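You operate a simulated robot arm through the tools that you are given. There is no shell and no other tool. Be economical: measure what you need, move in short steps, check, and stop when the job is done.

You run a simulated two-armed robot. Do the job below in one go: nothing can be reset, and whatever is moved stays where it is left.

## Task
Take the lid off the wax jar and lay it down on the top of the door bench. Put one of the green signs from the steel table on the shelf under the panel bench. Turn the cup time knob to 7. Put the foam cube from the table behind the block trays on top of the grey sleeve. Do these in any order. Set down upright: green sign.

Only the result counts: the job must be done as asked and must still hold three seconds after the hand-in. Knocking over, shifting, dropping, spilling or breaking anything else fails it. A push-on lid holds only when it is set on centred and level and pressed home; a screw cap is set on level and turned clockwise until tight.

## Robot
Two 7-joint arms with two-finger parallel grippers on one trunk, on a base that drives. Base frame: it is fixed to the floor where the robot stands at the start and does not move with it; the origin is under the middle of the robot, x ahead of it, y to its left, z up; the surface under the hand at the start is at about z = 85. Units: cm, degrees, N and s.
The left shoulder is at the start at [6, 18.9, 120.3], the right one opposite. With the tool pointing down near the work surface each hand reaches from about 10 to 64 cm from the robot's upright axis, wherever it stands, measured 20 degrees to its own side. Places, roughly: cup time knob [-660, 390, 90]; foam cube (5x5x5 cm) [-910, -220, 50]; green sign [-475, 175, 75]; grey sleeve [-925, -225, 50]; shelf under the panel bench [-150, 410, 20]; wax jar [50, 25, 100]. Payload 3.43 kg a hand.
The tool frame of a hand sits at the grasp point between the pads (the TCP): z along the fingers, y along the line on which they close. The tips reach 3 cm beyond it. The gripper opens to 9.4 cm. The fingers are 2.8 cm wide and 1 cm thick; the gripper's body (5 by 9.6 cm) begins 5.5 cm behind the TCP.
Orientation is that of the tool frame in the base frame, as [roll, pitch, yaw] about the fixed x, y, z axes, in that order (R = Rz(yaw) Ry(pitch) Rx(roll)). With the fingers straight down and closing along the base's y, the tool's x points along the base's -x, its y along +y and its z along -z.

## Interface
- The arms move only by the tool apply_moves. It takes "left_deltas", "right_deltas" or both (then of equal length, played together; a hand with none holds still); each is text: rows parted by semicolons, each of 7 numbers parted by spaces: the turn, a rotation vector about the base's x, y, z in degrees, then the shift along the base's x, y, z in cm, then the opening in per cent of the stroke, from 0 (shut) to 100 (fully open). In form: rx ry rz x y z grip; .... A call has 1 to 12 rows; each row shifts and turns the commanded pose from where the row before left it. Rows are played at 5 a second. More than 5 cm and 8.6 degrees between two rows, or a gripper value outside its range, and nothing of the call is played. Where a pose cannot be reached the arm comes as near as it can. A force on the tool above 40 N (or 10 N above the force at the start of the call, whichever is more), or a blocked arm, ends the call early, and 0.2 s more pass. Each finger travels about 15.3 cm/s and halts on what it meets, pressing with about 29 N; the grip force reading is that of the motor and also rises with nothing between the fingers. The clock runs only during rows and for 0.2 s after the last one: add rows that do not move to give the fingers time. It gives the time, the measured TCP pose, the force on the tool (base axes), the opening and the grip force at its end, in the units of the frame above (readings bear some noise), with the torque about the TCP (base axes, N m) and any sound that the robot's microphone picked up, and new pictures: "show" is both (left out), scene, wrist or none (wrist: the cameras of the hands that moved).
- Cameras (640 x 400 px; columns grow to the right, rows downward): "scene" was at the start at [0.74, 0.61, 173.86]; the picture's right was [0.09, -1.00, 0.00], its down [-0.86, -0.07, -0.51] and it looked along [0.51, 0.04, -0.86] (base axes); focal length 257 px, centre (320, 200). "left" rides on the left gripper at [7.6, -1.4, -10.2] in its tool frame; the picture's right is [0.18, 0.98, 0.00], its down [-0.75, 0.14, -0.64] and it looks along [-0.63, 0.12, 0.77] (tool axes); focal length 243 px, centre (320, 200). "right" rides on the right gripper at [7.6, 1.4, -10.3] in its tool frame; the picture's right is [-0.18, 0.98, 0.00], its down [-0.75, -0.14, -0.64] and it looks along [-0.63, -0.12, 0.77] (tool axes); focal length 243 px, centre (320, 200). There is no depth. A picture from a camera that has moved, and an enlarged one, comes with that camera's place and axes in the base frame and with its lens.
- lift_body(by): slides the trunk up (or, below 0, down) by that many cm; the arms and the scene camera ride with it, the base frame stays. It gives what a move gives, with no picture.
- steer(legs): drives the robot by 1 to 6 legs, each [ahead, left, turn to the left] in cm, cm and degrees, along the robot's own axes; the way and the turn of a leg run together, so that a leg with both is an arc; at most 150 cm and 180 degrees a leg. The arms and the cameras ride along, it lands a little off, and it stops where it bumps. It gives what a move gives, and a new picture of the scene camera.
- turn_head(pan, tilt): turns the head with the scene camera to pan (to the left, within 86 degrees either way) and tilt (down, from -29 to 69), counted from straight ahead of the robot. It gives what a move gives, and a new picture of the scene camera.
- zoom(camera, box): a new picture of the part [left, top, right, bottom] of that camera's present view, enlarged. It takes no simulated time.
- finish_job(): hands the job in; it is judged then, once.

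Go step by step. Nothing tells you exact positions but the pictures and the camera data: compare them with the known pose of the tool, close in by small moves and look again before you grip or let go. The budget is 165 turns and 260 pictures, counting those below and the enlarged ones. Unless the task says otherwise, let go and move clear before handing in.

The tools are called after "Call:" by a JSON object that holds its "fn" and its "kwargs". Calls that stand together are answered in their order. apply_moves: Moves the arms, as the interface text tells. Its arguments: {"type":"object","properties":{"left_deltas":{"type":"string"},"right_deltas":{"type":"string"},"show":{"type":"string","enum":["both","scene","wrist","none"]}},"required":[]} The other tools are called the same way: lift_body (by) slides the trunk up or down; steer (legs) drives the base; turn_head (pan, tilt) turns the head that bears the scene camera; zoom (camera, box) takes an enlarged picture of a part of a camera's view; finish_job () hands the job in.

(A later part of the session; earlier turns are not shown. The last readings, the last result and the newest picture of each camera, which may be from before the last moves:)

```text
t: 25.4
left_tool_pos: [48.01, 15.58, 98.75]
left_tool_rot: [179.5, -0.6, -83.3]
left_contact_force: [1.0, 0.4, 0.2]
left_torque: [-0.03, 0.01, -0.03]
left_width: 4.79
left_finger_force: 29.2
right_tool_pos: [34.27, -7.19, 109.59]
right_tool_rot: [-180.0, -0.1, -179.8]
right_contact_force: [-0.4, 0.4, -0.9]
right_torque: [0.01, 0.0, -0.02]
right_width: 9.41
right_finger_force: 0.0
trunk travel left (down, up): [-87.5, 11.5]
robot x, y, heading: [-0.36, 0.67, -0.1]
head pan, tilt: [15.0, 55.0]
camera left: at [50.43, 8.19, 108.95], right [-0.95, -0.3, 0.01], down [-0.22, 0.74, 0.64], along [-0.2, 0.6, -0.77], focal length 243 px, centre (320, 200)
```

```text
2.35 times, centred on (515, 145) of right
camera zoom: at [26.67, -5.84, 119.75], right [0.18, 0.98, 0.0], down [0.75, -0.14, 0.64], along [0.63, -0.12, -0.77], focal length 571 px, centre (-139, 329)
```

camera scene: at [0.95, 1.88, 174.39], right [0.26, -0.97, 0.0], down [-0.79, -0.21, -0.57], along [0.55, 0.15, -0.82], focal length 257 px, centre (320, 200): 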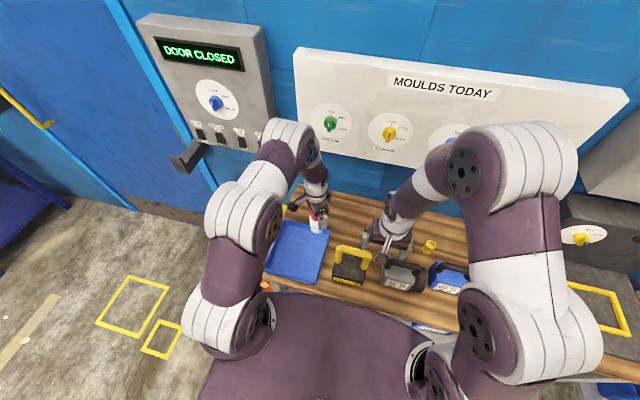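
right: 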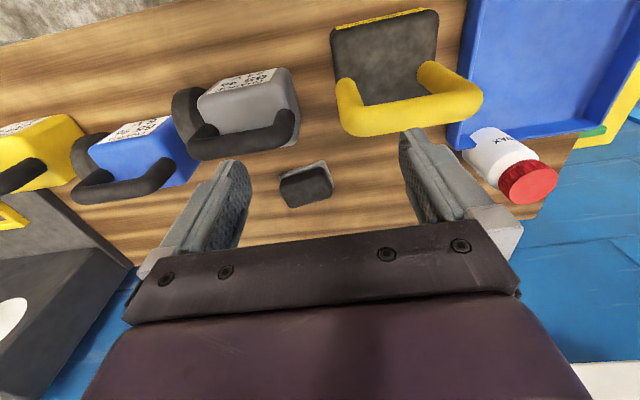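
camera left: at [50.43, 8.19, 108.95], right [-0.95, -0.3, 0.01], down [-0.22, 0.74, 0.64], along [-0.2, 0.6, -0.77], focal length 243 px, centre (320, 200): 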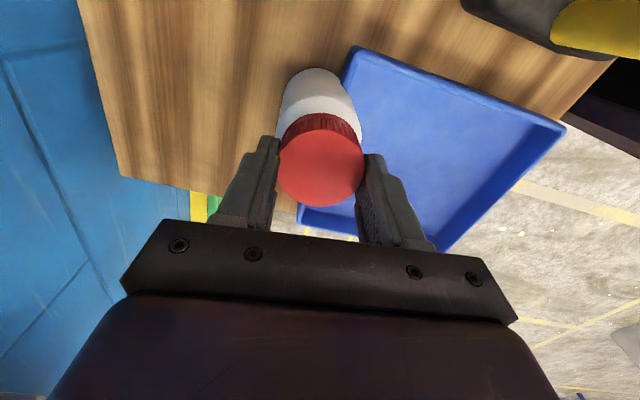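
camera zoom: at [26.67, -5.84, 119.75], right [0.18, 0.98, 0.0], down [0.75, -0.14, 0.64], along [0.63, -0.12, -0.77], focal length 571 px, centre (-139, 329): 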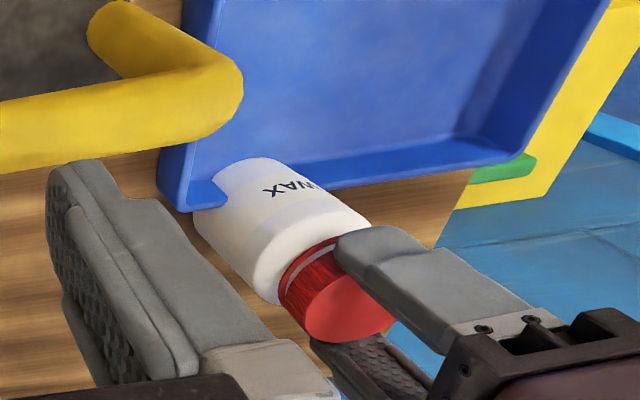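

Call:
{"fn": "apply_moves", "kwargs": {"left_deltas": "0 0 0 0 0 0.3 20; 0 0 0 0 0 0.3 20; 0 0 0 0 0 0.3 20; 0 0 0 0 0 0 20", "show": "wrist"}}

Call:
{"fn": "zoom", "kwargs": {"camera": "right", "box": [430, 60, 600, 230]}}

```text
t: 26.4
left_tool_pos: [47.99, 15.61, 99.59]
left_tool_rot: [179.7, -0.6, -83.5]
left_contact_force: [-6.8, -2.8, 1.9]
left_torque: [-0.16, 0.27, -0.05]
left_width: 4.82
left_finger_force: 28.5
right_tool_pos: [34.1, -7.22, 109.54]
right_tool_rot: [180.0, -0.1, -179.9]
right_contact_force: [0.1, 0.4, -0.7]
right_torque: [0.02, -0.01, 0.01]
right_width: 9.4
right_finger_force: 0.1
trunk travel left (down, up): [-87.5, 11.5]
robot x, y, heading: [-0.05, 0.34, 0.0]
head pan, tilt: [15.0, 55.0]
camera left: at [50.36, 8.23, 109.91], right [-0.96, -0.29, 0.01], down [-0.22, 0.74, 0.64], along [-0.19, 0.61, -0.77], focal length 243 px, centre (320, 200)
```

left: 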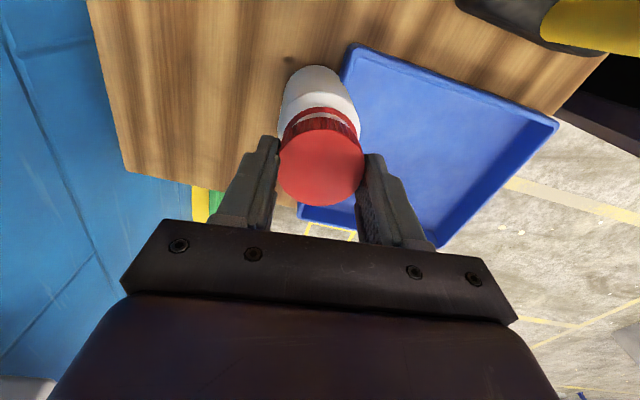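

```text
2.35 times, centred on (515, 145) of right
camera zoom: at [26.53, -5.9, 119.78], right [0.18, 0.98, 0.0], down [0.75, -0.14, 0.64], along [0.63, -0.12, -0.77], focal length 571 px, centre (-139, 329)
```

zoom: 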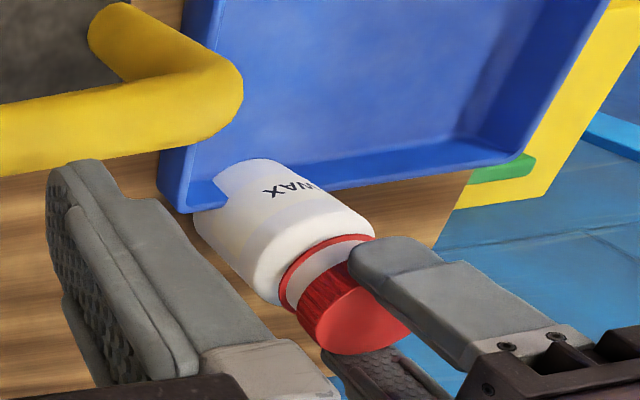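

The lid lifts off. Keep lifting straight up.

Call:
{"fn": "apply_moves", "kwargs": {"left_deltas": "0 0 0 0 0 0.4 20; 0 0 0 0 0 0.5 20; 0 0 0 0 0 0.5 20; 0 0 0 0 0 1 20; 0 0 0 0 0 2 20; 0 0 0 0 0 3 20; 0 0 0 0 0 3 20; 0 0 0 0 0 0 20", "show": "both"}}

Call:
{"fn": "zoom", "kwargs": {"camera": "right", "box": [400, 60, 640, 260]}}

```text
t: 28.2
left_tool_pos: [48.31, 15.58, 109.91]
left_tool_rot: [179.6, -0.6, -83.5]
left_contact_force: [0.9, -0.8, 0.2]
left_torque: [0.02, -0.01, -0.02]
left_width: 4.81
left_finger_force: 29.4
right_tool_pos: [34.28, -7.15, 109.61]
right_tool_rot: [180.0, -0.1, -179.9]
right_contact_force: [0.0, 0.8, -0.2]
right_torque: [-0.02, 0.04, -0.04]
right_width: 9.4
right_finger_force: 0.1
trunk travel left (down, up): [-87.5, 11.5]
robot x, y, heading: [0.06, -0.04, -0.2]
head pan, tilt: [15.0, 55.0]
camera scene: at [1.07, 1.93, 174.39], right [0.26, -0.97, 0.0], down [-0.79, -0.21, -0.57], along [0.55, 0.15, -0.82], focal length 257 px, centre (320, 200)
camera left: at [50.69, 8.21, 120.24], right [-0.96, -0.29, 0.01], down [-0.22, 0.74, 0.64], along [-0.19, 0.6, -0.77], focal length 243 px, centre (320, 200)
```

scene: 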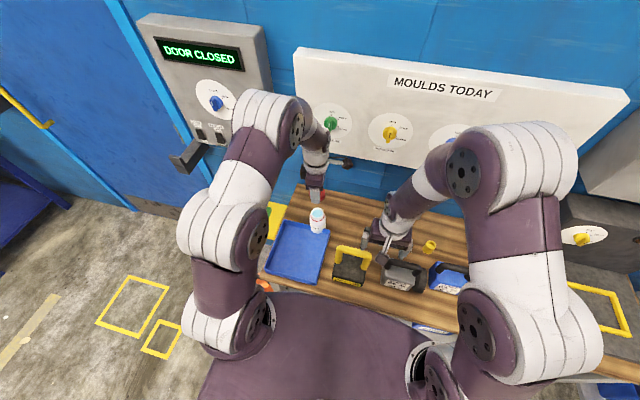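
left: 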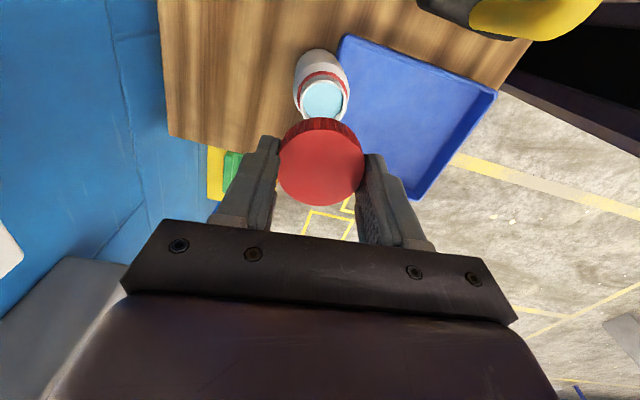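

```text
2.00 times, centred on (520, 160) of right
camera zoom: at [26.64, -5.86, 119.76], right [0.18, 0.98, 0.0], down [0.75, -0.14, 0.64], along [0.63, -0.12, -0.77], focal length 485 px, centre (-80, 280)
```

zoom: 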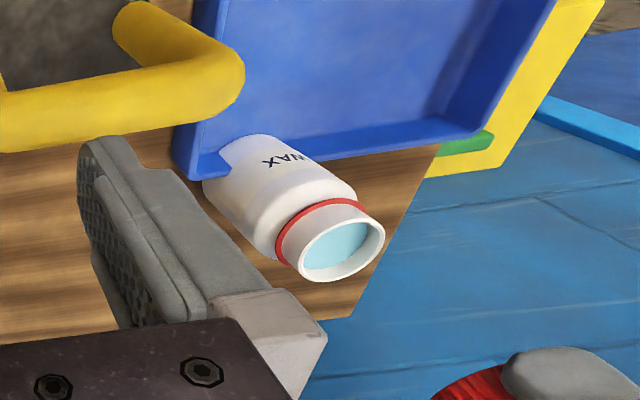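

The lid is off and held in the left hand. I'll back away from the bench and look around the room.

Call:
{"fn": "steer", "kwargs": {"legs": [[-60, 0, 0], [0, 0, 90]]}}

Call:
{"fn": "turn_head", "kwargs": {"pan": 0, "tilt": 10}}

Call:
{"fn": "turn_head", "kwargs": {"pan": 80, "tilt": 10}}

```text
t: 35.5
left_tool_pos: [-76.1, 47.83, 110.02]
left_tool_rot: [179.6, -0.6, 8.0]
left_contact_force: [0.2, 0.2, 0.5]
left_torque: [-0.03, 0.01, 0.01]
left_width: 4.81
left_finger_force: 28.5
right_tool_pos: [-53.03, 34.36, 109.6]
right_tool_rot: [180.0, 0.0, -88.5]
right_contact_force: [0.2, -0.5, -0.7]
right_torque: [0.01, -0.05, 0.02]
right_width: 9.4
right_finger_force: 0.1
trunk travel left (down, up): [-87.5, 11.5]
robot x, y, heading: [-59.74, -0.12, 91.3]
head pan, tilt: [15.0, 55.0]
camera scene: at [-61.25, 0.9, 174.39], right [0.96, 0.28, 0.0], down [0.23, -0.79, -0.57], along [-0.16, 0.55, -0.82], focal length 257 px, centre (320, 200)
```

scene: 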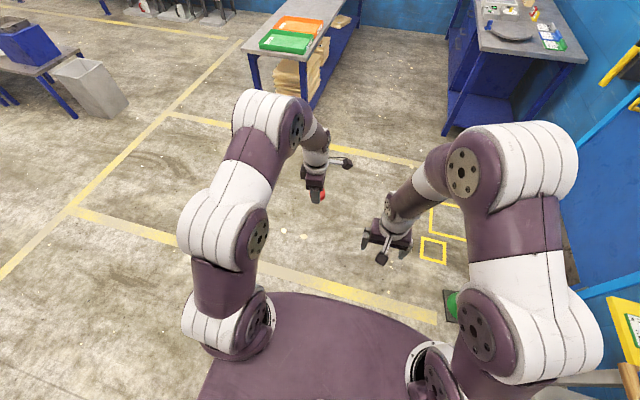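

```text
t: 36.6
left_tool_pos: [-76.09, 47.85, 109.97]
left_tool_rot: [179.6, -0.6, 8.0]
left_contact_force: [0.0, 0.1, -0.2]
left_torque: [0.04, -0.01, 0.01]
left_width: 4.82
left_finger_force: 29.2
right_tool_pos: [-52.98, 34.31, 109.53]
right_tool_rot: [-180.0, -0.1, -88.5]
right_contact_force: [0.4, 0.3, 0.3]
right_torque: [0.01, 0.02, 0.0]
right_width: 9.38
right_finger_force: 0.0
trunk travel left (down, up): [-87.5, 11.5]
robot x, y, heading: [-59.4, 0.11, 91.5]
head pan, tilt: [0.0, 10.0]
camera scene: at [-59.45, 3.28, 181.22], right [1.0, 0.03, 0.0], down [0.0, -0.17, -0.98], along [-0.03, 0.98, -0.17], focal length 257 px, centre (320, 200)
```

scene: 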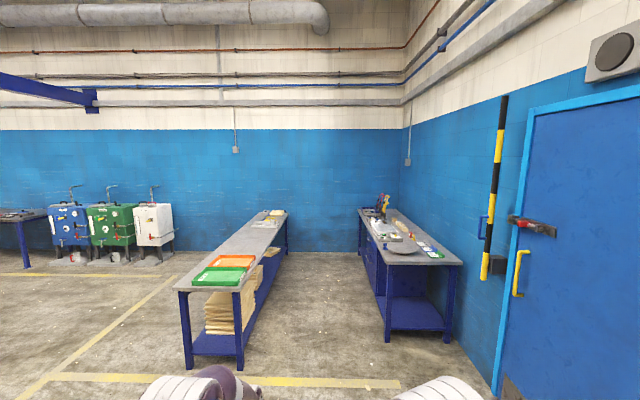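

```text
t: 38.1
left_tool_pos: [-76.11, 47.81, 109.86]
left_tool_rot: [179.5, -0.7, 8.0]
left_contact_force: [-0.3, -0.1, -0.5]
left_torque: [0.02, -0.01, 0.0]
left_width: 4.84
left_finger_force: 28.9
right_tool_pos: [-53.02, 34.36, 109.5]
right_tool_rot: [-180.0, 0.0, -88.5]
right_contact_force: [-0.5, -0.3, 1.0]
right_torque: [0.0, -0.02, 0.0]
right_width: 9.37
right_finger_force: 0.1
trunk travel left (down, up): [-87.5, 11.5]
robot x, y, heading: [-59.52, -0.37, 91.3]
head pan, tilt: [80.0, 10.0]
camera scene: at [-68.41, -4.63, 181.23], right [0.15, 0.99, 0.0], down [0.17, -0.03, -0.98], along [-0.97, 0.15, -0.17], focal length 257 px, centre (320, 200)
```

scene: 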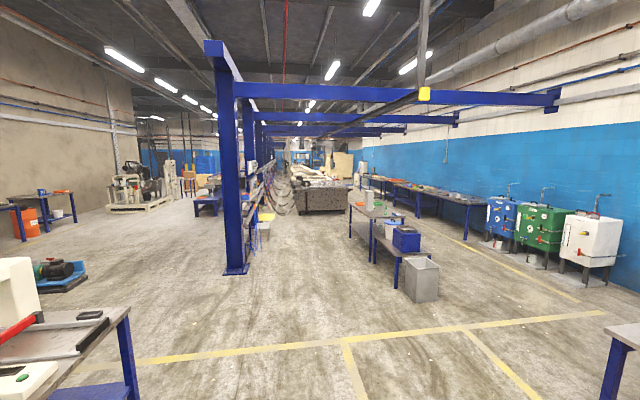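

A big hall; I'll zoom on the benches for naming clues before deciding which is the "door bench".

Call:
{"fn": "turn_head", "kwargs": {"pan": 0, "tilt": 20}}

Call:
{"fn": "zoom", "kwargs": {"camera": "scene", "box": [340, 130, 480, 230]}}

Call:
{"fn": "zoom", "kwargs": {"camera": "scene", "box": [170, 150, 300, 230]}}

Call:
{"fn": "turn_head", "kwargs": {"pan": -80, "tilt": 30}}

```text
t: 39.6
left_tool_pos: [-76.02, 47.81, 109.92]
left_tool_rot: [179.5, -0.6, 8.0]
left_contact_force: [0.5, -0.1, -0.3]
left_torque: [0.0, 0.0, 0.03]
left_width: 4.82
left_finger_force: 28.7
right_tool_pos: [-53.0, 34.34, 109.5]
right_tool_rot: [180.0, 0.1, -88.6]
right_contact_force: [-0.8, -0.2, -0.7]
right_torque: [0.05, 0.03, -0.02]
right_width: 9.39
right_finger_force: 0.1
trunk travel left (down, up): [-87.5, 11.5]
robot x, y, heading: [-59.57, -0.15, 91.2]
head pan, tilt: [0.0, 20.0]
camera scene: at [-59.46, 3.29, 179.6], right [1.0, 0.03, 0.0], down [0.01, -0.34, -0.94], along [-0.02, 0.94, -0.34], focal length 257 px, centre (320, 200)
```

scene: 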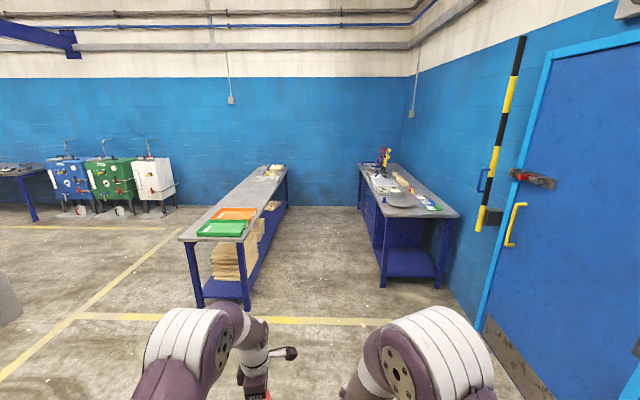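

```text
4.00 times, centred on (410, 180) of scene
camera zoom: at [-59.46, 3.29, 179.6], right [1.0, 0.03, 0.0], down [0.01, -0.34, -0.94], along [-0.02, 0.94, -0.34], focal length 1026 px, centre (-40, 280)
```

zoom: 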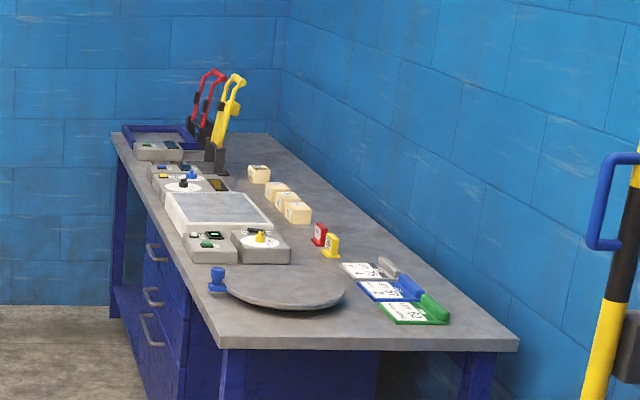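

```text
4.92 times, centred on (235, 190) of scene
camera zoom: at [-59.46, 3.29, 179.6], right [1.0, 0.03, 0.0], down [0.01, -0.34, -0.94], along [-0.02, 0.94, -0.34], focal length 1263 px, centre (738, 249)
```

zoom: 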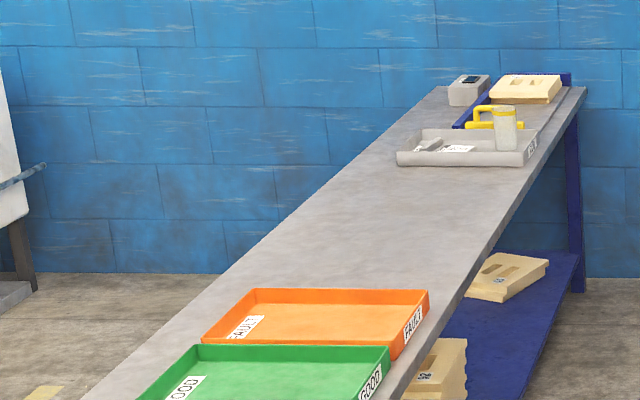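

```text
t: 41.2
left_tool_pos: [-76.07, 47.82, 109.89]
left_tool_rot: [179.6, -0.6, 8.0]
left_contact_force: [-0.9, -0.8, -0.5]
left_torque: [0.0, -0.02, 0.01]
left_width: 4.81
left_finger_force: 29.4
right_tool_pos: [-53.01, 34.33, 109.51]
right_tool_rot: [-180.0, 0.1, -88.5]
right_contact_force: [-0.5, -0.3, 0.0]
right_torque: [0.02, -0.01, 0.02]
right_width: 9.42
right_finger_force: 0.1
trunk travel left (down, up): [-87.5, 11.5]
robot x, y, heading: [-59.68, -0.31, 91.5]
head pan, tilt: [-80.0, 30.0]
camera scene: at [-50.36, -4.22, 178.0], right [0.2, -0.98, 0.0], down [-0.49, -0.1, -0.87], along [0.85, 0.17, -0.5], focal length 257 px, centre (320, 200)
```

scene: 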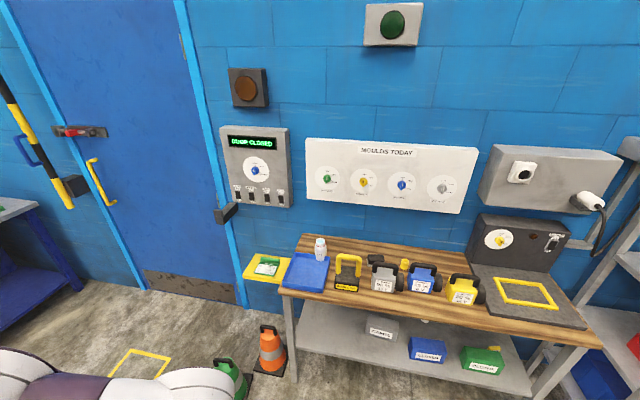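

The start bench sits beside the door with the door control, and no separate place is listed, so it's the door bench. I'll drive back and lay the lid on its free wood beside the jar.

Call:
{"fn": "steer", "kwargs": {"legs": [[0, 0, -91.3], [58, 0, 0]]}}

Call:
{"fn": "turn_head", "kwargs": {"pan": 5, "tilt": 55}}

```text
t: 48.3
left_tool_pos: [46.33, 16.2, 110.08]
left_tool_rot: [179.6, -0.6, -83.0]
left_contact_force: [0.0, 0.3, 0.1]
left_torque: [-0.04, -0.01, -0.01]
left_width: 4.83
left_finger_force: 29.4
right_tool_pos: [32.26, -6.62, 109.44]
right_tool_rot: [-179.9, -0.1, -179.4]
right_contact_force: [-0.4, -0.2, 0.6]
right_torque: [-0.01, -0.01, -0.03]
right_width: 9.42
right_finger_force: 0.1
trunk travel left (down, up): [-87.5, 11.5]
robot x, y, heading: [-1.65, 0.06, 0.5]
head pan, tilt: [-80.0, 30.0]
camera scene: at [-6.26, -8.63, 178.0], right [-0.98, -0.18, 0.0], down [-0.09, 0.49, -0.87], along [0.16, -0.85, -0.5], focal length 257 px, centre (320, 200)
```

scene: 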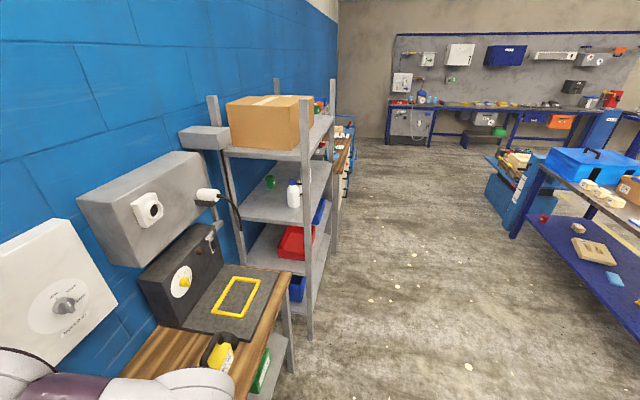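

```text
t: 49.9
left_tool_pos: [46.33, 16.16, 110.0]
left_tool_rot: [179.6, -0.6, -83.0]
left_contact_force: [-0.1, 0.5, 0.2]
left_torque: [-0.02, -0.02, -0.03]
left_width: 4.81
left_finger_force: 28.8
right_tool_pos: [32.26, -6.67, 109.5]
right_tool_rot: [-179.9, 0.0, -179.5]
right_contact_force: [-0.3, 0.3, 0.7]
right_torque: [0.02, -0.02, 0.03]
right_width: 9.38
right_finger_force: 0.0
trunk travel left (down, up): [-87.5, 11.5]
robot x, y, heading: [-1.8, 0.22, 0.5]
head pan, tilt: [5.0, 55.0]
camera scene: at [-0.64, 0.95, 174.39], right [0.09, -1.0, 0.0], down [-0.82, -0.08, -0.57], along [0.57, 0.05, -0.82], focal length 257 px, centre (320, 200)
```

scene: 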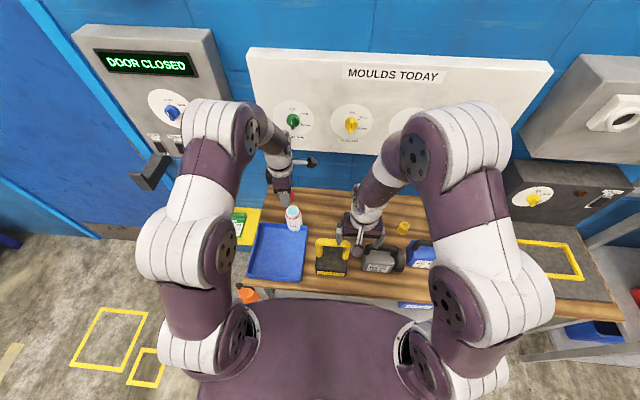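

Call:
{"fn": "apply_moves", "kwargs": {"left_deltas": "0 0 0 1.2 -2.8 0 20; 0 0 0 1.2 -2.8 0 20; 0 0 0 1.2 -2.8 0 20; 0 0 0 1.1 -2.8 0 20; 0 0 0 0 0 0 20", "right_deltas": "0 0 0 -2 -3 1 100; 0 0 0 -2 -3 1 100; 0 0 0 -1 -3 0 100; 0 0 0 0 -3 0 100; 0 0 0 0 0 0 100"}}

Call:
{"fn": "zoom", "kwargs": {"camera": "scene", "box": [240, 160, 400, 280]}}

```text
t: 51.1
left_tool_pos: [51.11, 4.81, 109.84]
left_tool_rot: [179.7, -0.6, -83.0]
left_contact_force: [0.4, -0.5, 0.1]
left_torque: [0.01, 0.0, -0.01]
left_width: 4.81
left_finger_force: 29.5
right_tool_pos: [27.14, -18.6, 111.52]
right_tool_rot: [-179.8, -0.1, -179.5]
right_contact_force: [-0.3, -0.1, 0.1]
right_torque: [-0.02, -0.02, -0.02]
right_width: 9.44
right_finger_force: 0.0
trunk travel left (down, up): [-87.5, 11.5]
robot x, y, heading: [-1.59, 0.22, 0.5]
head pan, tilt: [5.0, 55.0]
camera scene: at [-0.68, 1.07, 174.39], right [0.1, -1.0, 0.0], down [-0.82, -0.08, -0.57], along [0.57, 0.05, -0.82], focal length 257 px, centre (320, 200)
camera right: at [19.61, -17.33, 121.76], right [0.18, 0.98, 0.0], down [0.75, -0.13, 0.64], along [0.63, -0.11, -0.77], focal length 243 px, centre (320, 200)
camera left: at [53.45, -2.48, 120.26], right [-0.95, -0.3, 0.01], down [-0.23, 0.74, 0.63], along [-0.2, 0.6, -0.77], focal length 243 px, centre (320, 200)
```

scene: 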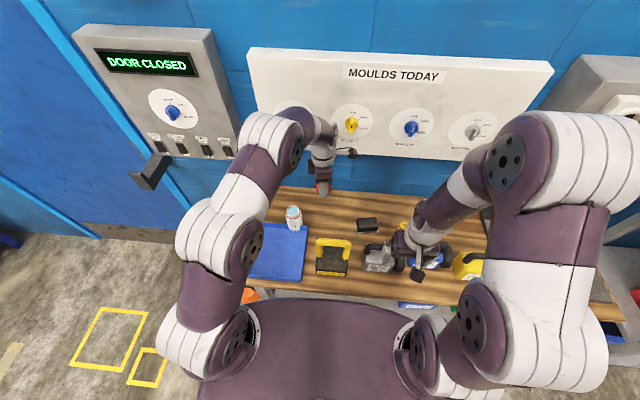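
right: 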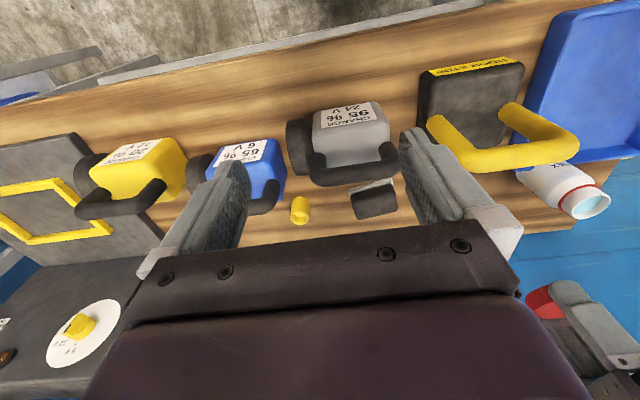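
left: 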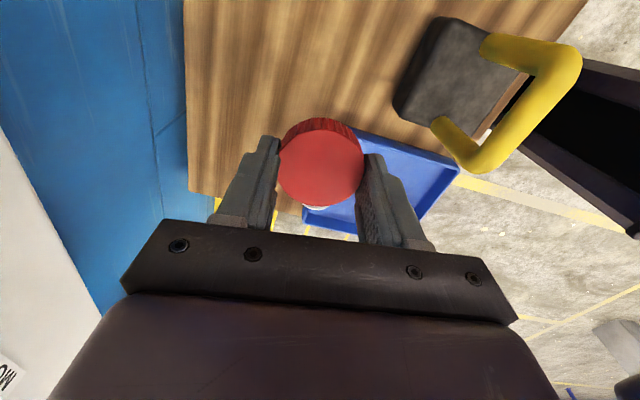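

```text
3.33 times, centred on (320, 220) of scene
camera zoom: at [-0.68, 1.07, 174.39], right [0.1, -1.0, 0.0], down [-0.82, -0.08, -0.57], along [0.57, 0.05, -0.82], focal length 855 px, centre (320, 133)
```

zoom: 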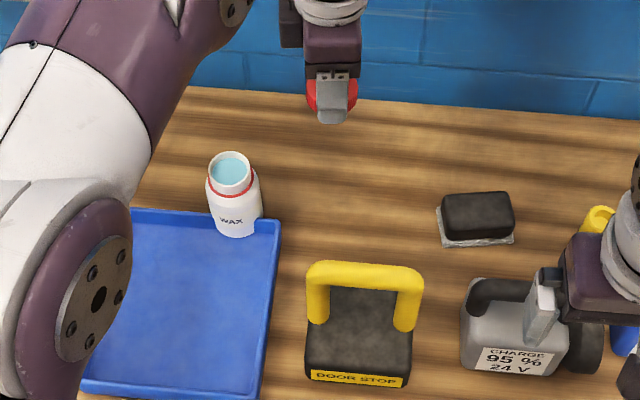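

Clear wood under the lid. Descend.

Call:
{"fn": "apply_moves", "kwargs": {"left_deltas": "0 0 0 0 0 -4 20; 0 0 0 0 0 -4 20; 0 0 0 0 0 -4 20; 0 0 0 0 0 -4 20; 0 0 0 0 0 -2.5 20; 0 0 0 0 0 -1 20; 0 0 0 0 0 0 20", "show": "wrist"}}

Call:
{"fn": "zoom", "kwargs": {"camera": "scene", "box": [280, 150, 360, 230]}}

```text
t: 52.7
left_tool_pos: [51.08, 5.03, 90.44]
left_tool_rot: [179.7, -0.6, -83.0]
left_contact_force: [0.3, 0.7, -0.8]
left_torque: [-0.03, -0.03, 0.0]
left_width: 4.83
left_finger_force: 29.6
right_tool_pos: [27.37, -18.67, 111.53]
right_tool_rot: [-180.0, 0.0, -179.5]
right_contact_force: [0.3, -0.3, -0.1]
right_torque: [0.02, -0.01, 0.02]
right_width: 9.4
right_finger_force: 0.1
trunk travel left (down, up): [-87.5, 11.5]
robot x, y, heading: [-1.88, 0.76, 0.6]
head pan, tilt: [5.0, 55.0]
camera left: at [53.46, -2.31, 100.7], right [-0.95, -0.3, 0.01], down [-0.23, 0.74, 0.63], along [-0.2, 0.6, -0.77], focal length 243 px, centre (320, 200)
```

left: 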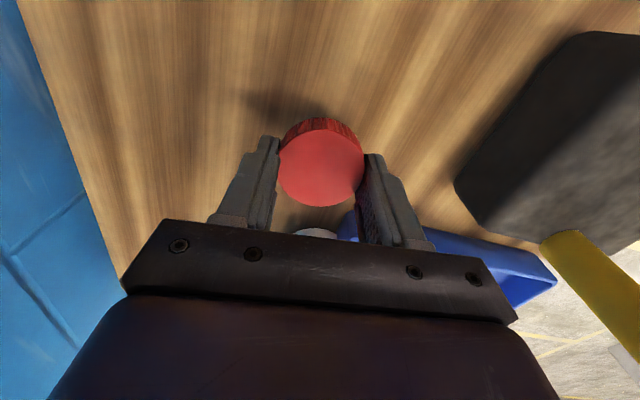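

```text
5.00 times, centred on (320, 190) of scene
camera zoom: at [-0.61, 0.94, 174.39], right [0.1, -1.0, 0.0], down [-0.82, -0.08, -0.57], along [0.57, 0.05, -0.82], focal length 1283 px, centre (320, 250)
```

zoom: 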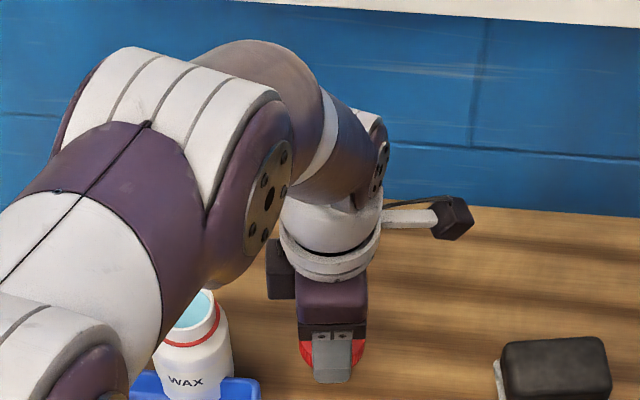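

Call:
{"fn": "apply_moves", "kwargs": {"left_deltas": "0 0 0 0 0 -0.5 20; 0 0 0 0 0 -0.4 20; 0 0 0 0 0 -0.3 20; 0 0 0 0 0 -0.3 20; 0 0 0 0 0 -0.3 20; 0 0 0 0 0 0 20", "show": "wrist"}}

```text
t: 54.1
left_tool_pos: [51.13, 4.96, 88.56]
left_tool_rot: [179.5, -0.6, -82.9]
left_contact_force: [-0.7, 0.1, 0.6]
left_torque: [-0.02, -0.03, -0.05]
left_width: 4.81
left_finger_force: 28.6
right_tool_pos: [27.33, -18.6, 111.51]
right_tool_rot: [180.0, 0.1, -179.6]
right_contact_force: [0.6, 0.4, 0.9]
right_torque: [-0.05, -0.02, 0.0]
right_width: 9.42
right_finger_force: 0.0
trunk travel left (down, up): [-87.5, 11.5]
robot x, y, heading: [-1.83, 0.42, 0.3]
head pan, tilt: [5.0, 55.0]
camera left: at [53.46, -2.37, 98.91], right [-0.95, -0.3, 0.01], down [-0.23, 0.74, 0.63], along [-0.2, 0.6, -0.77], focal length 243 px, centre (320, 200)
```

left: 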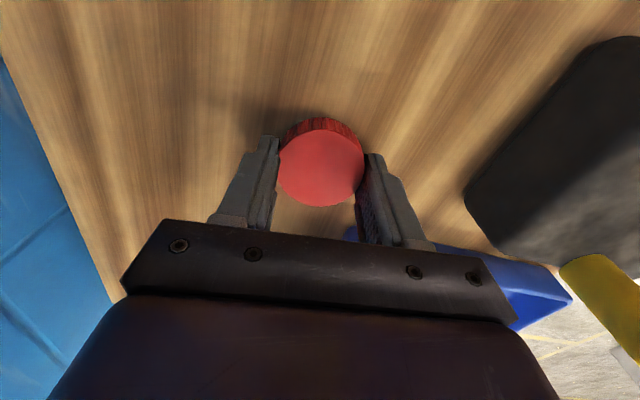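

Call:
{"fn": "apply_moves", "kwargs": {"left_deltas": "0 0 0 0 0 -0.2 20; 0 0 0 0 0 -0.2 20; 0 0 0 0 0 -0.2 20; 0 0 0 0 0 -0.2 20; 0 0 0 0 0 0 20", "show": "wrist"}}

```text
t: 55.3
left_tool_pos: [50.93, 5.01, 87.98]
left_tool_rot: [179.8, -0.7, -83.0]
left_contact_force: [-1.1, 2.3, 21.7]
left_torque: [-0.34, -0.03, -0.02]
left_width: 4.81
left_finger_force: 28.9
right_tool_pos: [27.08, -18.75, 111.6]
right_tool_rot: [-179.9, 0.1, -179.5]
right_contact_force: [0.2, -0.8, -0.2]
right_torque: [-0.02, -0.01, 0.04]
right_width: 9.42
right_finger_force: 0.1
trunk travel left (down, up): [-87.5, 11.5]
robot x, y, heading: [-1.71, 0.42, 0.4]
head pan, tilt: [5.0, 55.0]
camera left: at [53.37, -2.32, 98.4], right [-0.95, -0.3, 0.0], down [-0.23, 0.74, 0.63], along [-0.19, 0.6, -0.77], focal length 243 px, centre (320, 200)
```

left: 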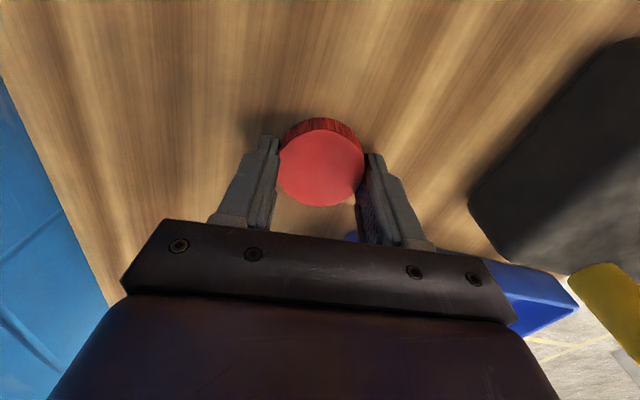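

Contact (22 N). Ease up a hair, open, and lift away.

Call:
{"fn": "apply_moves", "kwargs": {"left_deltas": "0 0 0 0 0 0.1 25; 0 0 0 0 0 0 60; 0 0 0 0 0 0 80; 0 0 0 0 0 2 80; 0 0 0 0 0 4 80; 0 0 0 0 0 5 80; 0 0 0 0 0 5 80; 0 0 0 0 0 5 80", "show": "wrist"}}

```text
t: 57.1
left_tool_pos: [50.93, 5.11, 109.09]
left_tool_rot: [179.6, -0.6, -83.0]
left_contact_force: [-0.1, 0.4, -0.3]
left_torque: [0.03, -0.02, 0.03]
left_width: 7.52
left_finger_force: 0.1
right_tool_pos: [27.1, -18.76, 111.57]
right_tool_rot: [179.9, 0.1, -179.6]
right_contact_force: [-0.9, 0.7, 0.5]
right_torque: [0.02, -0.03, 0.02]
right_width: 9.4
right_finger_force: 0.2
trunk travel left (down, up): [-87.5, 11.5]
robot x, y, heading: [-1.85, 0.63, 0.3]
head pan, tilt: [5.0, 55.0]
camera left: at [53.37, -2.18, 119.42], right [-0.95, -0.3, 0.01], down [-0.23, 0.74, 0.64], along [-0.2, 0.6, -0.77], focal length 243 px, centre (320, 200)
```

left: 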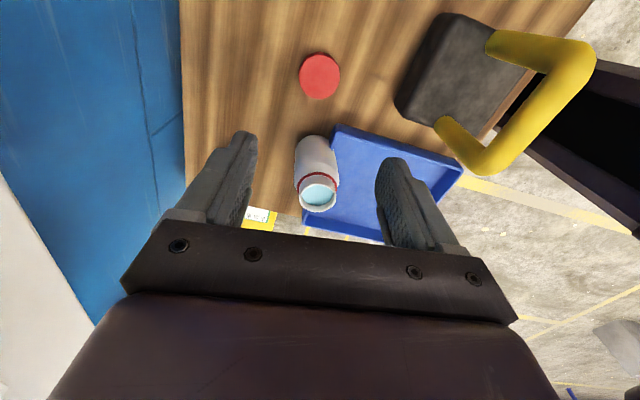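

Lid laid beside the jar. Retract the left hand, back off and drive toward the steel table.

Call:
{"fn": "apply_moves", "kwargs": {"left_deltas": "0 0 -8 -2 1 1 80; 0 0 -8 -2 1 1 80; 0 0 -8 -2 1 1 80; 0 0 -8 -2 1 1 80; 0 0 -8 -2 1 1 80; 0 0 -8 -2 1 1 80; 0 0 -8 -2 2 1 80; 0 0 -8 -2 2 1 80; 0 0 -8 -2 2 1 80; 0 0 -8 -1 2 1 80; 0 0 -8 0 1 0 80; 0 0 -8 0 1 0 80", "show": "none"}}

Call:
{"fn": "steer", "kwargs": {"legs": [[-60, 0, 0], [0, 0, 179]]}}

Call:
{"fn": "turn_head", "kwargs": {"pan": 0, "tilt": 20}}

Call:
{"fn": "zoom", "kwargs": {"camera": "scene", "box": [240, 80, 480, 230]}}

```text
t: 59.7
left_tool_pos: [31.93, 21.12, 119.02]
left_tool_rot: [179.7, -0.6, -179.3]
left_contact_force: [0.3, -1.0, -0.5]
left_torque: [0.0, -0.02, 0.0]
left_width: 7.52
left_finger_force: 0.1
right_tool_pos: [27.2, -18.65, 111.45]
right_tool_rot: [180.0, 0.1, -179.5]
right_contact_force: [0.4, 0.2, 0.7]
right_torque: [0.05, -0.02, 0.02]
right_width: 9.39
right_finger_force: 0.1
trunk travel left (down, up): [-87.5, 11.5]
robot x, y, heading: [-1.89, 0.11, 0.5]
head pan, tilt: [5.0, 55.0]
```

```text
t: 70.4
left_tool_pos: [-97.1, -19.51, 118.98]
left_tool_rot: [179.6, -0.6, -1.6]
left_contact_force: [0.7, 0.1, 0.3]
left_torque: [0.0, -0.02, 0.04]
left_width: 7.51
left_finger_force: 0.1
right_tool_pos: [-90.62, 19.96, 111.56]
right_tool_rot: [180.0, 0.0, -2.0]
right_contact_force: [-0.2, 0.0, 0.0]
right_torque: [0.04, 0.01, 0.01]
right_width: 9.39
right_finger_force: 0.1
trunk travel left (down, up): [-87.5, 11.5]
robot x, y, heading: [-62.26, -0.59, 178.1]
head pan, tilt: [5.0, 55.0]
camera scene: at [-63.55, -0.89, 174.39], right [-0.05, 1.0, 0.0], down [0.82, 0.04, -0.57], along [-0.57, -0.03, -0.82], focal length 257 px, centre (320, 200)
```

scene: 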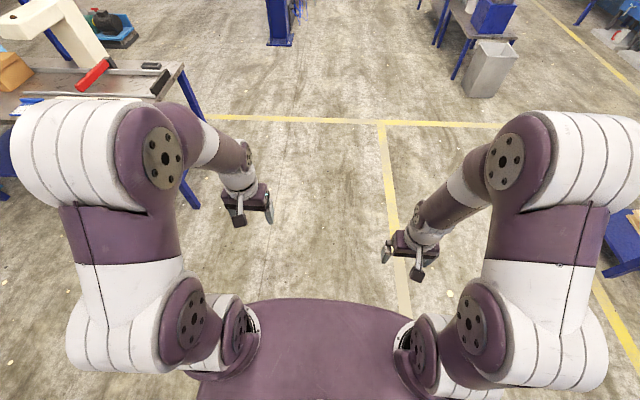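

```text
t: 71.4
left_tool_pos: [-97.13, -19.49, 118.88]
left_tool_rot: [179.6, -0.6, -1.6]
left_contact_force: [0.1, 0.2, 0.2]
left_torque: [-0.01, 0.03, -0.01]
left_width: 7.54
left_finger_force: 0.0
right_tool_pos: [-90.55, 20.0, 111.39]
right_tool_rot: [180.0, 0.1, -2.0]
right_contact_force: [-0.4, -0.1, -0.1]
right_torque: [0.0, 0.01, 0.02]
right_width: 9.43
right_finger_force: 0.1
trunk travel left (down, up): [-87.5, 11.5]
robot x, y, heading: [-62.25, -0.79, 177.5]
head pan, tilt: [0.0, 20.0]
camera scene: at [-65.66, -0.18, 179.59], right [0.04, 1.0, 0.0], down [0.34, -0.01, -0.94], along [-0.94, 0.04, -0.34], focal length 257 px, centre (320, 200)
```

scene: 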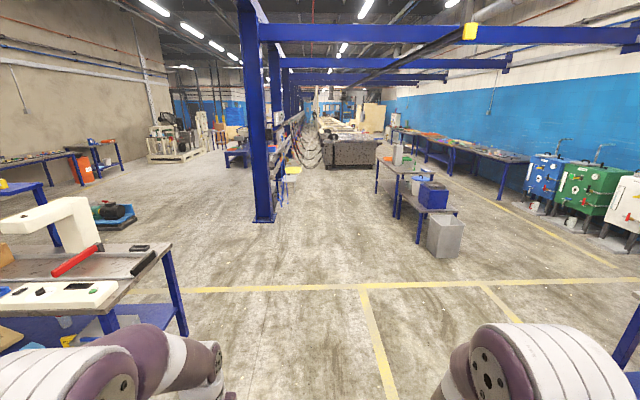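

```text
2.67 times, centred on (360, 155) of scene
camera zoom: at [-65.66, -0.18, 179.59], right [0.04, 1.0, 0.0], down [0.34, -0.01, -0.94], along [-0.94, 0.04, -0.34], focal length 684 px, centre (213, 320)
```

zoom: 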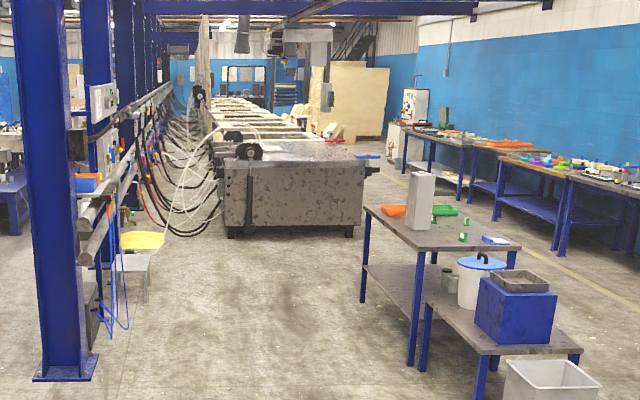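

Call:
{"fn": "steer", "kwargs": {"legs": [[150, 0, 2], [150, -40, 0], [50, 0, 0]]}}

Call:
{"fn": "turn_head", "kwargs": {"pan": -35, "tilt": 30}}

Call:
{"fn": "zoom", "kwargs": {"camera": "scene", "box": [200, 80, 440, 230]}}

```text
refused: leg 2 is longer than a leg can be; nothing moved
```

```text
t: 72.4
left_tool_pos: [-97.01, -19.56, 118.93]
left_tool_rot: [179.6, -0.6, -1.6]
left_contact_force: [-0.5, -0.1, 0.2]
left_torque: [-0.01, -0.03, -0.01]
left_width: 7.51
left_finger_force: 0.2
right_tool_pos: [-90.46, 19.92, 111.55]
right_tool_rot: [180.0, 0.0, -2.1]
right_contact_force: [0.0, 0.6, 0.5]
right_torque: [-0.02, -0.02, -0.01]
right_width: 9.38
right_finger_force: 0.0
trunk travel left (down, up): [-87.5, 11.5]
robot x, y, heading: [-62.35, -0.48, 177.8]
head pan, tilt: [-35.0, 30.0]
camera scene: at [-63.57, 4.92, 178.0], right [0.6, 0.8, 0.0], down [0.4, -0.3, -0.87], along [-0.69, 0.52, -0.5], focal length 257 px, centre (320, 200)
```

scene: 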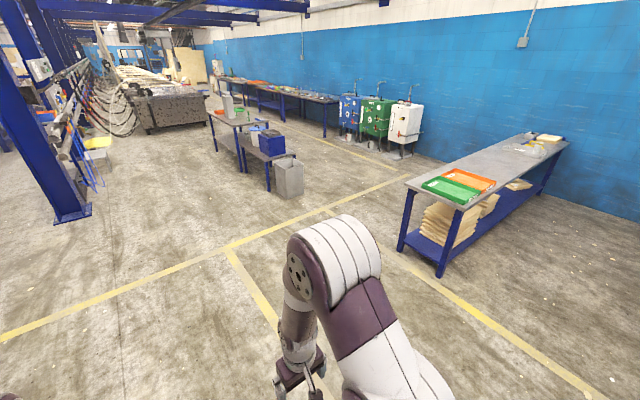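

```text
2.67 times, centred on (320, 155) of scene
camera zoom: at [-63.57, 4.92, 178.0], right [0.6, 0.8, 0.0], down [0.4, -0.3, -0.87], along [-0.69, 0.52, -0.5], focal length 684 px, centre (320, 320)
```

zoom: 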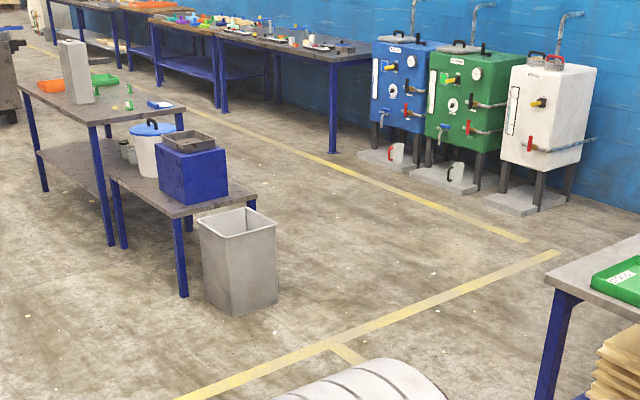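

Call:
{"fn": "steer", "kwargs": {"legs": [[140, -10, 0], [140, -20, 0], [100, 0, 0]]}}

Call:
{"fn": "turn_head", "kwargs": {"pan": -50, "tilt": 30}}

Call:
{"fn": "zoom", "kwargs": {"camera": "scene", "box": [200, 80, 440, 230]}}

```text
t: 90.7
left_tool_pos: [-474.01, 18.75, 119.04]
left_tool_rot: [179.6, -0.6, -1.5]
left_contact_force: [0.4, 0.0, 0.5]
left_torque: [-0.01, -0.04, -0.01]
left_width: 7.51
left_finger_force: 0.1
right_tool_pos: [-467.79, 58.22, 111.62]
right_tool_rot: [-180.0, 0.0, -1.9]
right_contact_force: [0.5, 0.0, 0.0]
right_torque: [0.03, -0.02, -0.01]
right_width: 9.39
right_finger_force: 0.2
trunk travel left (down, up): [-87.5, 11.5]
robot x, y, heading: [-439.48, 38.38, 178.0]
head pan, tilt: [-35.0, 30.0]
camera scene: at [-440.76, 43.35, 178.0], right [0.6, 0.8, 0.0], down [0.4, -0.3, -0.87], along [-0.69, 0.52, -0.5], focal length 257 px, centre (320, 200)
```

scene: 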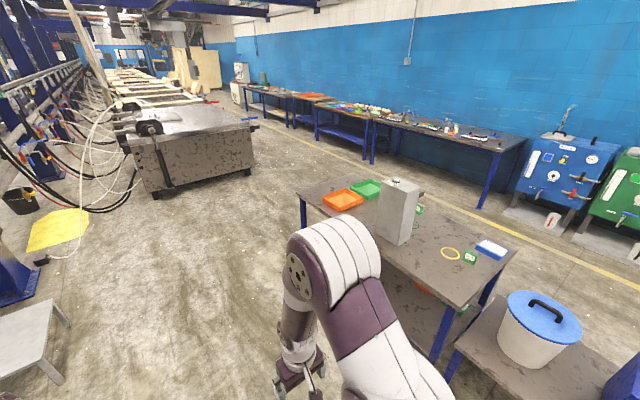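

```text
t: 91.5
left_tool_pos: [-474.2, 18.77, 119.03]
left_tool_rot: [179.5, -0.7, -1.5]
left_contact_force: [-0.4, -0.3, 0.1]
left_torque: [0.03, -0.03, 0.02]
left_width: 7.53
left_finger_force: 0.1
right_tool_pos: [-467.75, 58.19, 111.49]
right_tool_rot: [-180.0, 0.0, -1.9]
right_contact_force: [-0.5, 0.0, 0.0]
right_torque: [0.03, -0.03, -0.03]
right_width: 9.38
right_finger_force: 0.1
trunk travel left (down, up): [-87.5, 11.5]
robot x, y, heading: [-439.59, 38.18, 177.8]
head pan, tilt: [-50.0, 30.0]
camera scene: at [-439.22, 45.04, 178.0], right [0.79, 0.62, 0.0], down [0.31, -0.39, -0.87], along [-0.53, 0.68, -0.5], focal length 257 px, centre (320, 200)
```

scene: 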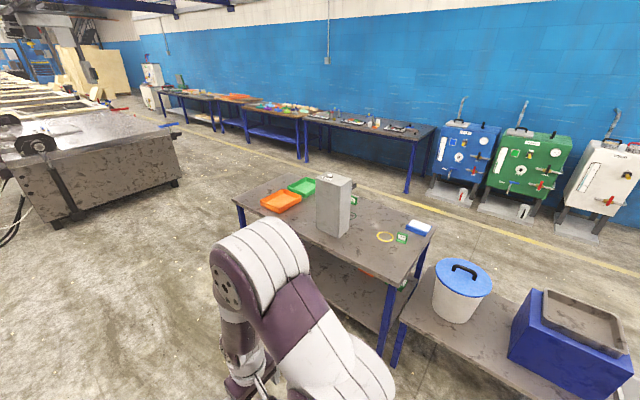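

```text
2.67 times, centred on (320, 155) of scene
camera zoom: at [-439.22, 45.04, 178.0], right [0.79, 0.62, 0.0], down [0.31, -0.39, -0.87], along [-0.53, 0.68, -0.5], focal length 684 px, centre (320, 320)
```

zoom: 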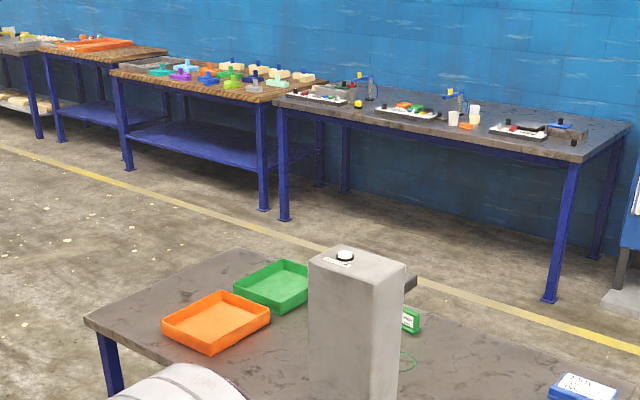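

The nearer green sign is at about [-478, 179], closest to the table's far side. I'll drive round the bin to the aisle behind the steel table and face it from there.

Call:
{"fn": "steer", "kwargs": {"legs": [[-150, 0, 0], [0, -120, 0], [0, -120, 0], [100, 0, 0], [90, 0, 0], [0, 0, 92]]}}

Call:
{"fn": "turn_head", "kwargs": {"pan": 0, "tilt": 45}}

```text
t: 123.3
left_tool_pos: [-456.51, 239.49, 118.94]
left_tool_rot: [179.6, -0.7, 94.5]
left_contact_force: [-0.7, 0.2, -0.6]
left_torque: [-0.01, 0.0, -0.06]
left_width: 7.51
left_finger_force: 0.2
right_tool_pos: [-496.55, 241.62, 111.5]
right_tool_rot: [-180.0, 0.0, 94.0]
right_contact_force: [0.2, -0.2, -0.6]
right_torque: [-0.02, 0.01, -0.02]
right_width: 9.41
right_finger_force: 0.0
trunk travel left (down, up): [-87.5, 11.5]
robot x, y, heading: [-479.46, 272.03, -86.2]
head pan, tilt: [-50.0, 30.0]
camera scene: at [-486.26, 271.51, 178.0], right [-0.69, 0.72, 0.0], down [0.36, 0.35, -0.87], along [-0.62, -0.6, -0.5], focal length 257 px, centre (320, 200)
```

scene: 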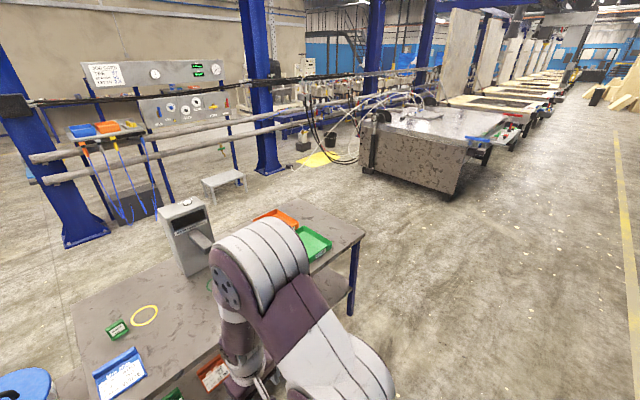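

```text
t: 124.5
left_tool_pos: [-456.58, 239.49, 119.01]
left_tool_rot: [179.6, -0.5, 94.5]
left_contact_force: [1.1, 0.5, 0.5]
left_torque: [-0.01, 0.0, 0.0]
left_width: 7.52
left_finger_force: 0.0
right_tool_pos: [-496.44, 241.64, 111.58]
right_tool_rot: [179.9, 0.0, 94.0]
right_contact_force: [-0.3, -0.5, -0.5]
right_torque: [0.01, 0.03, -0.01]
right_width: 9.42
right_finger_force: 0.1
trunk travel left (down, up): [-87.5, 11.5]
robot x, y, heading: [-479.25, 272.05, -86.1]
head pan, tilt: [0.0, 45.0]
camera scene: at [-479.18, 269.68, 175.74], right [-1.0, -0.07, 0.0], down [-0.05, 0.71, -0.71], along [0.05, -0.71, -0.71], focal length 257 px, centre (320, 200)
```

scene: 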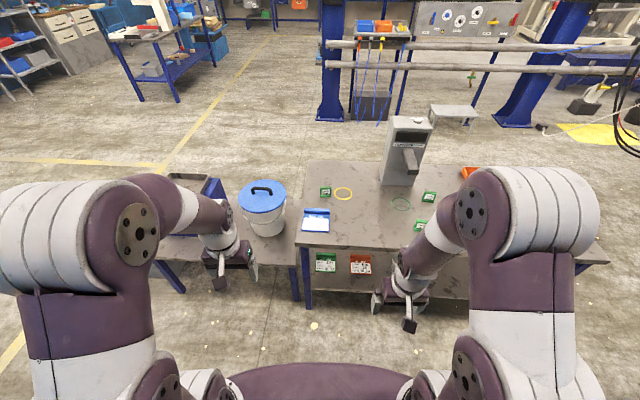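

Call:
{"fn": "zoom", "kwargs": {"camera": "scene", "box": [280, 150, 480, 290]}}

Call:
{"fn": "zoom", "kwargs": {"camera": "scene", "box": [300, 170, 370, 215]}}

Call:
{"fn": "zoom", "kwargs": {"camera": "scene", "box": [380, 180, 450, 240]}}

```text
2.86 times, centred on (380, 220) of scene
camera zoom: at [-479.18, 269.68, 175.74], right [-1.0, -0.07, 0.0], down [-0.05, 0.71, -0.71], along [0.05, -0.71, -0.71], focal length 733 px, centre (149, 143)
```

zoom: 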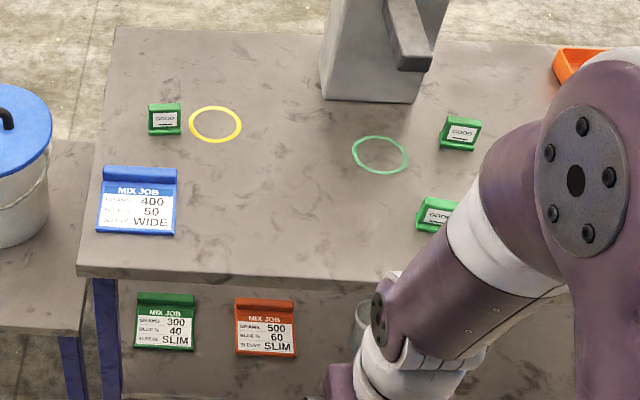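

```text
8.89 times, centred on (335, 192) of scene
camera zoom: at [-479.18, 269.68, 175.74], right [-1.0, -0.07, 0.0], down [-0.05, 0.71, -0.71], along [0.05, -0.71, -0.71], focal length 2281 px, centre (187, 267)
```

zoom: 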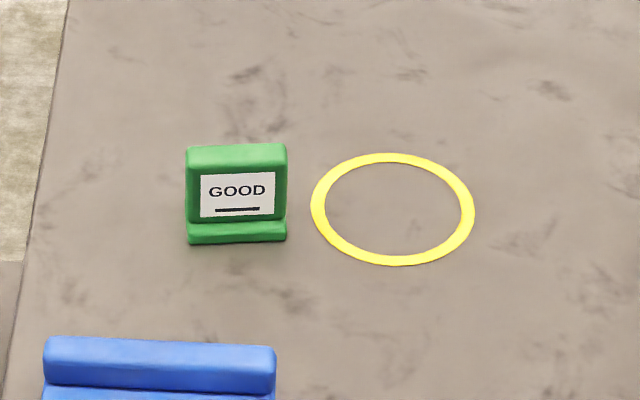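

```text
6.67 times, centred on (415, 210) of scene
camera zoom: at [-479.18, 269.68, 175.74], right [-1.0, -0.07, 0.0], down [-0.05, 0.71, -0.71], along [0.05, -0.71, -0.71], focal length 1711 px, centre (-313, 133)
```

zoom: 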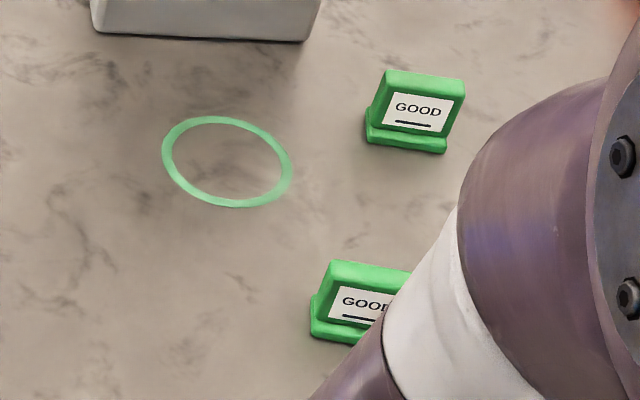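

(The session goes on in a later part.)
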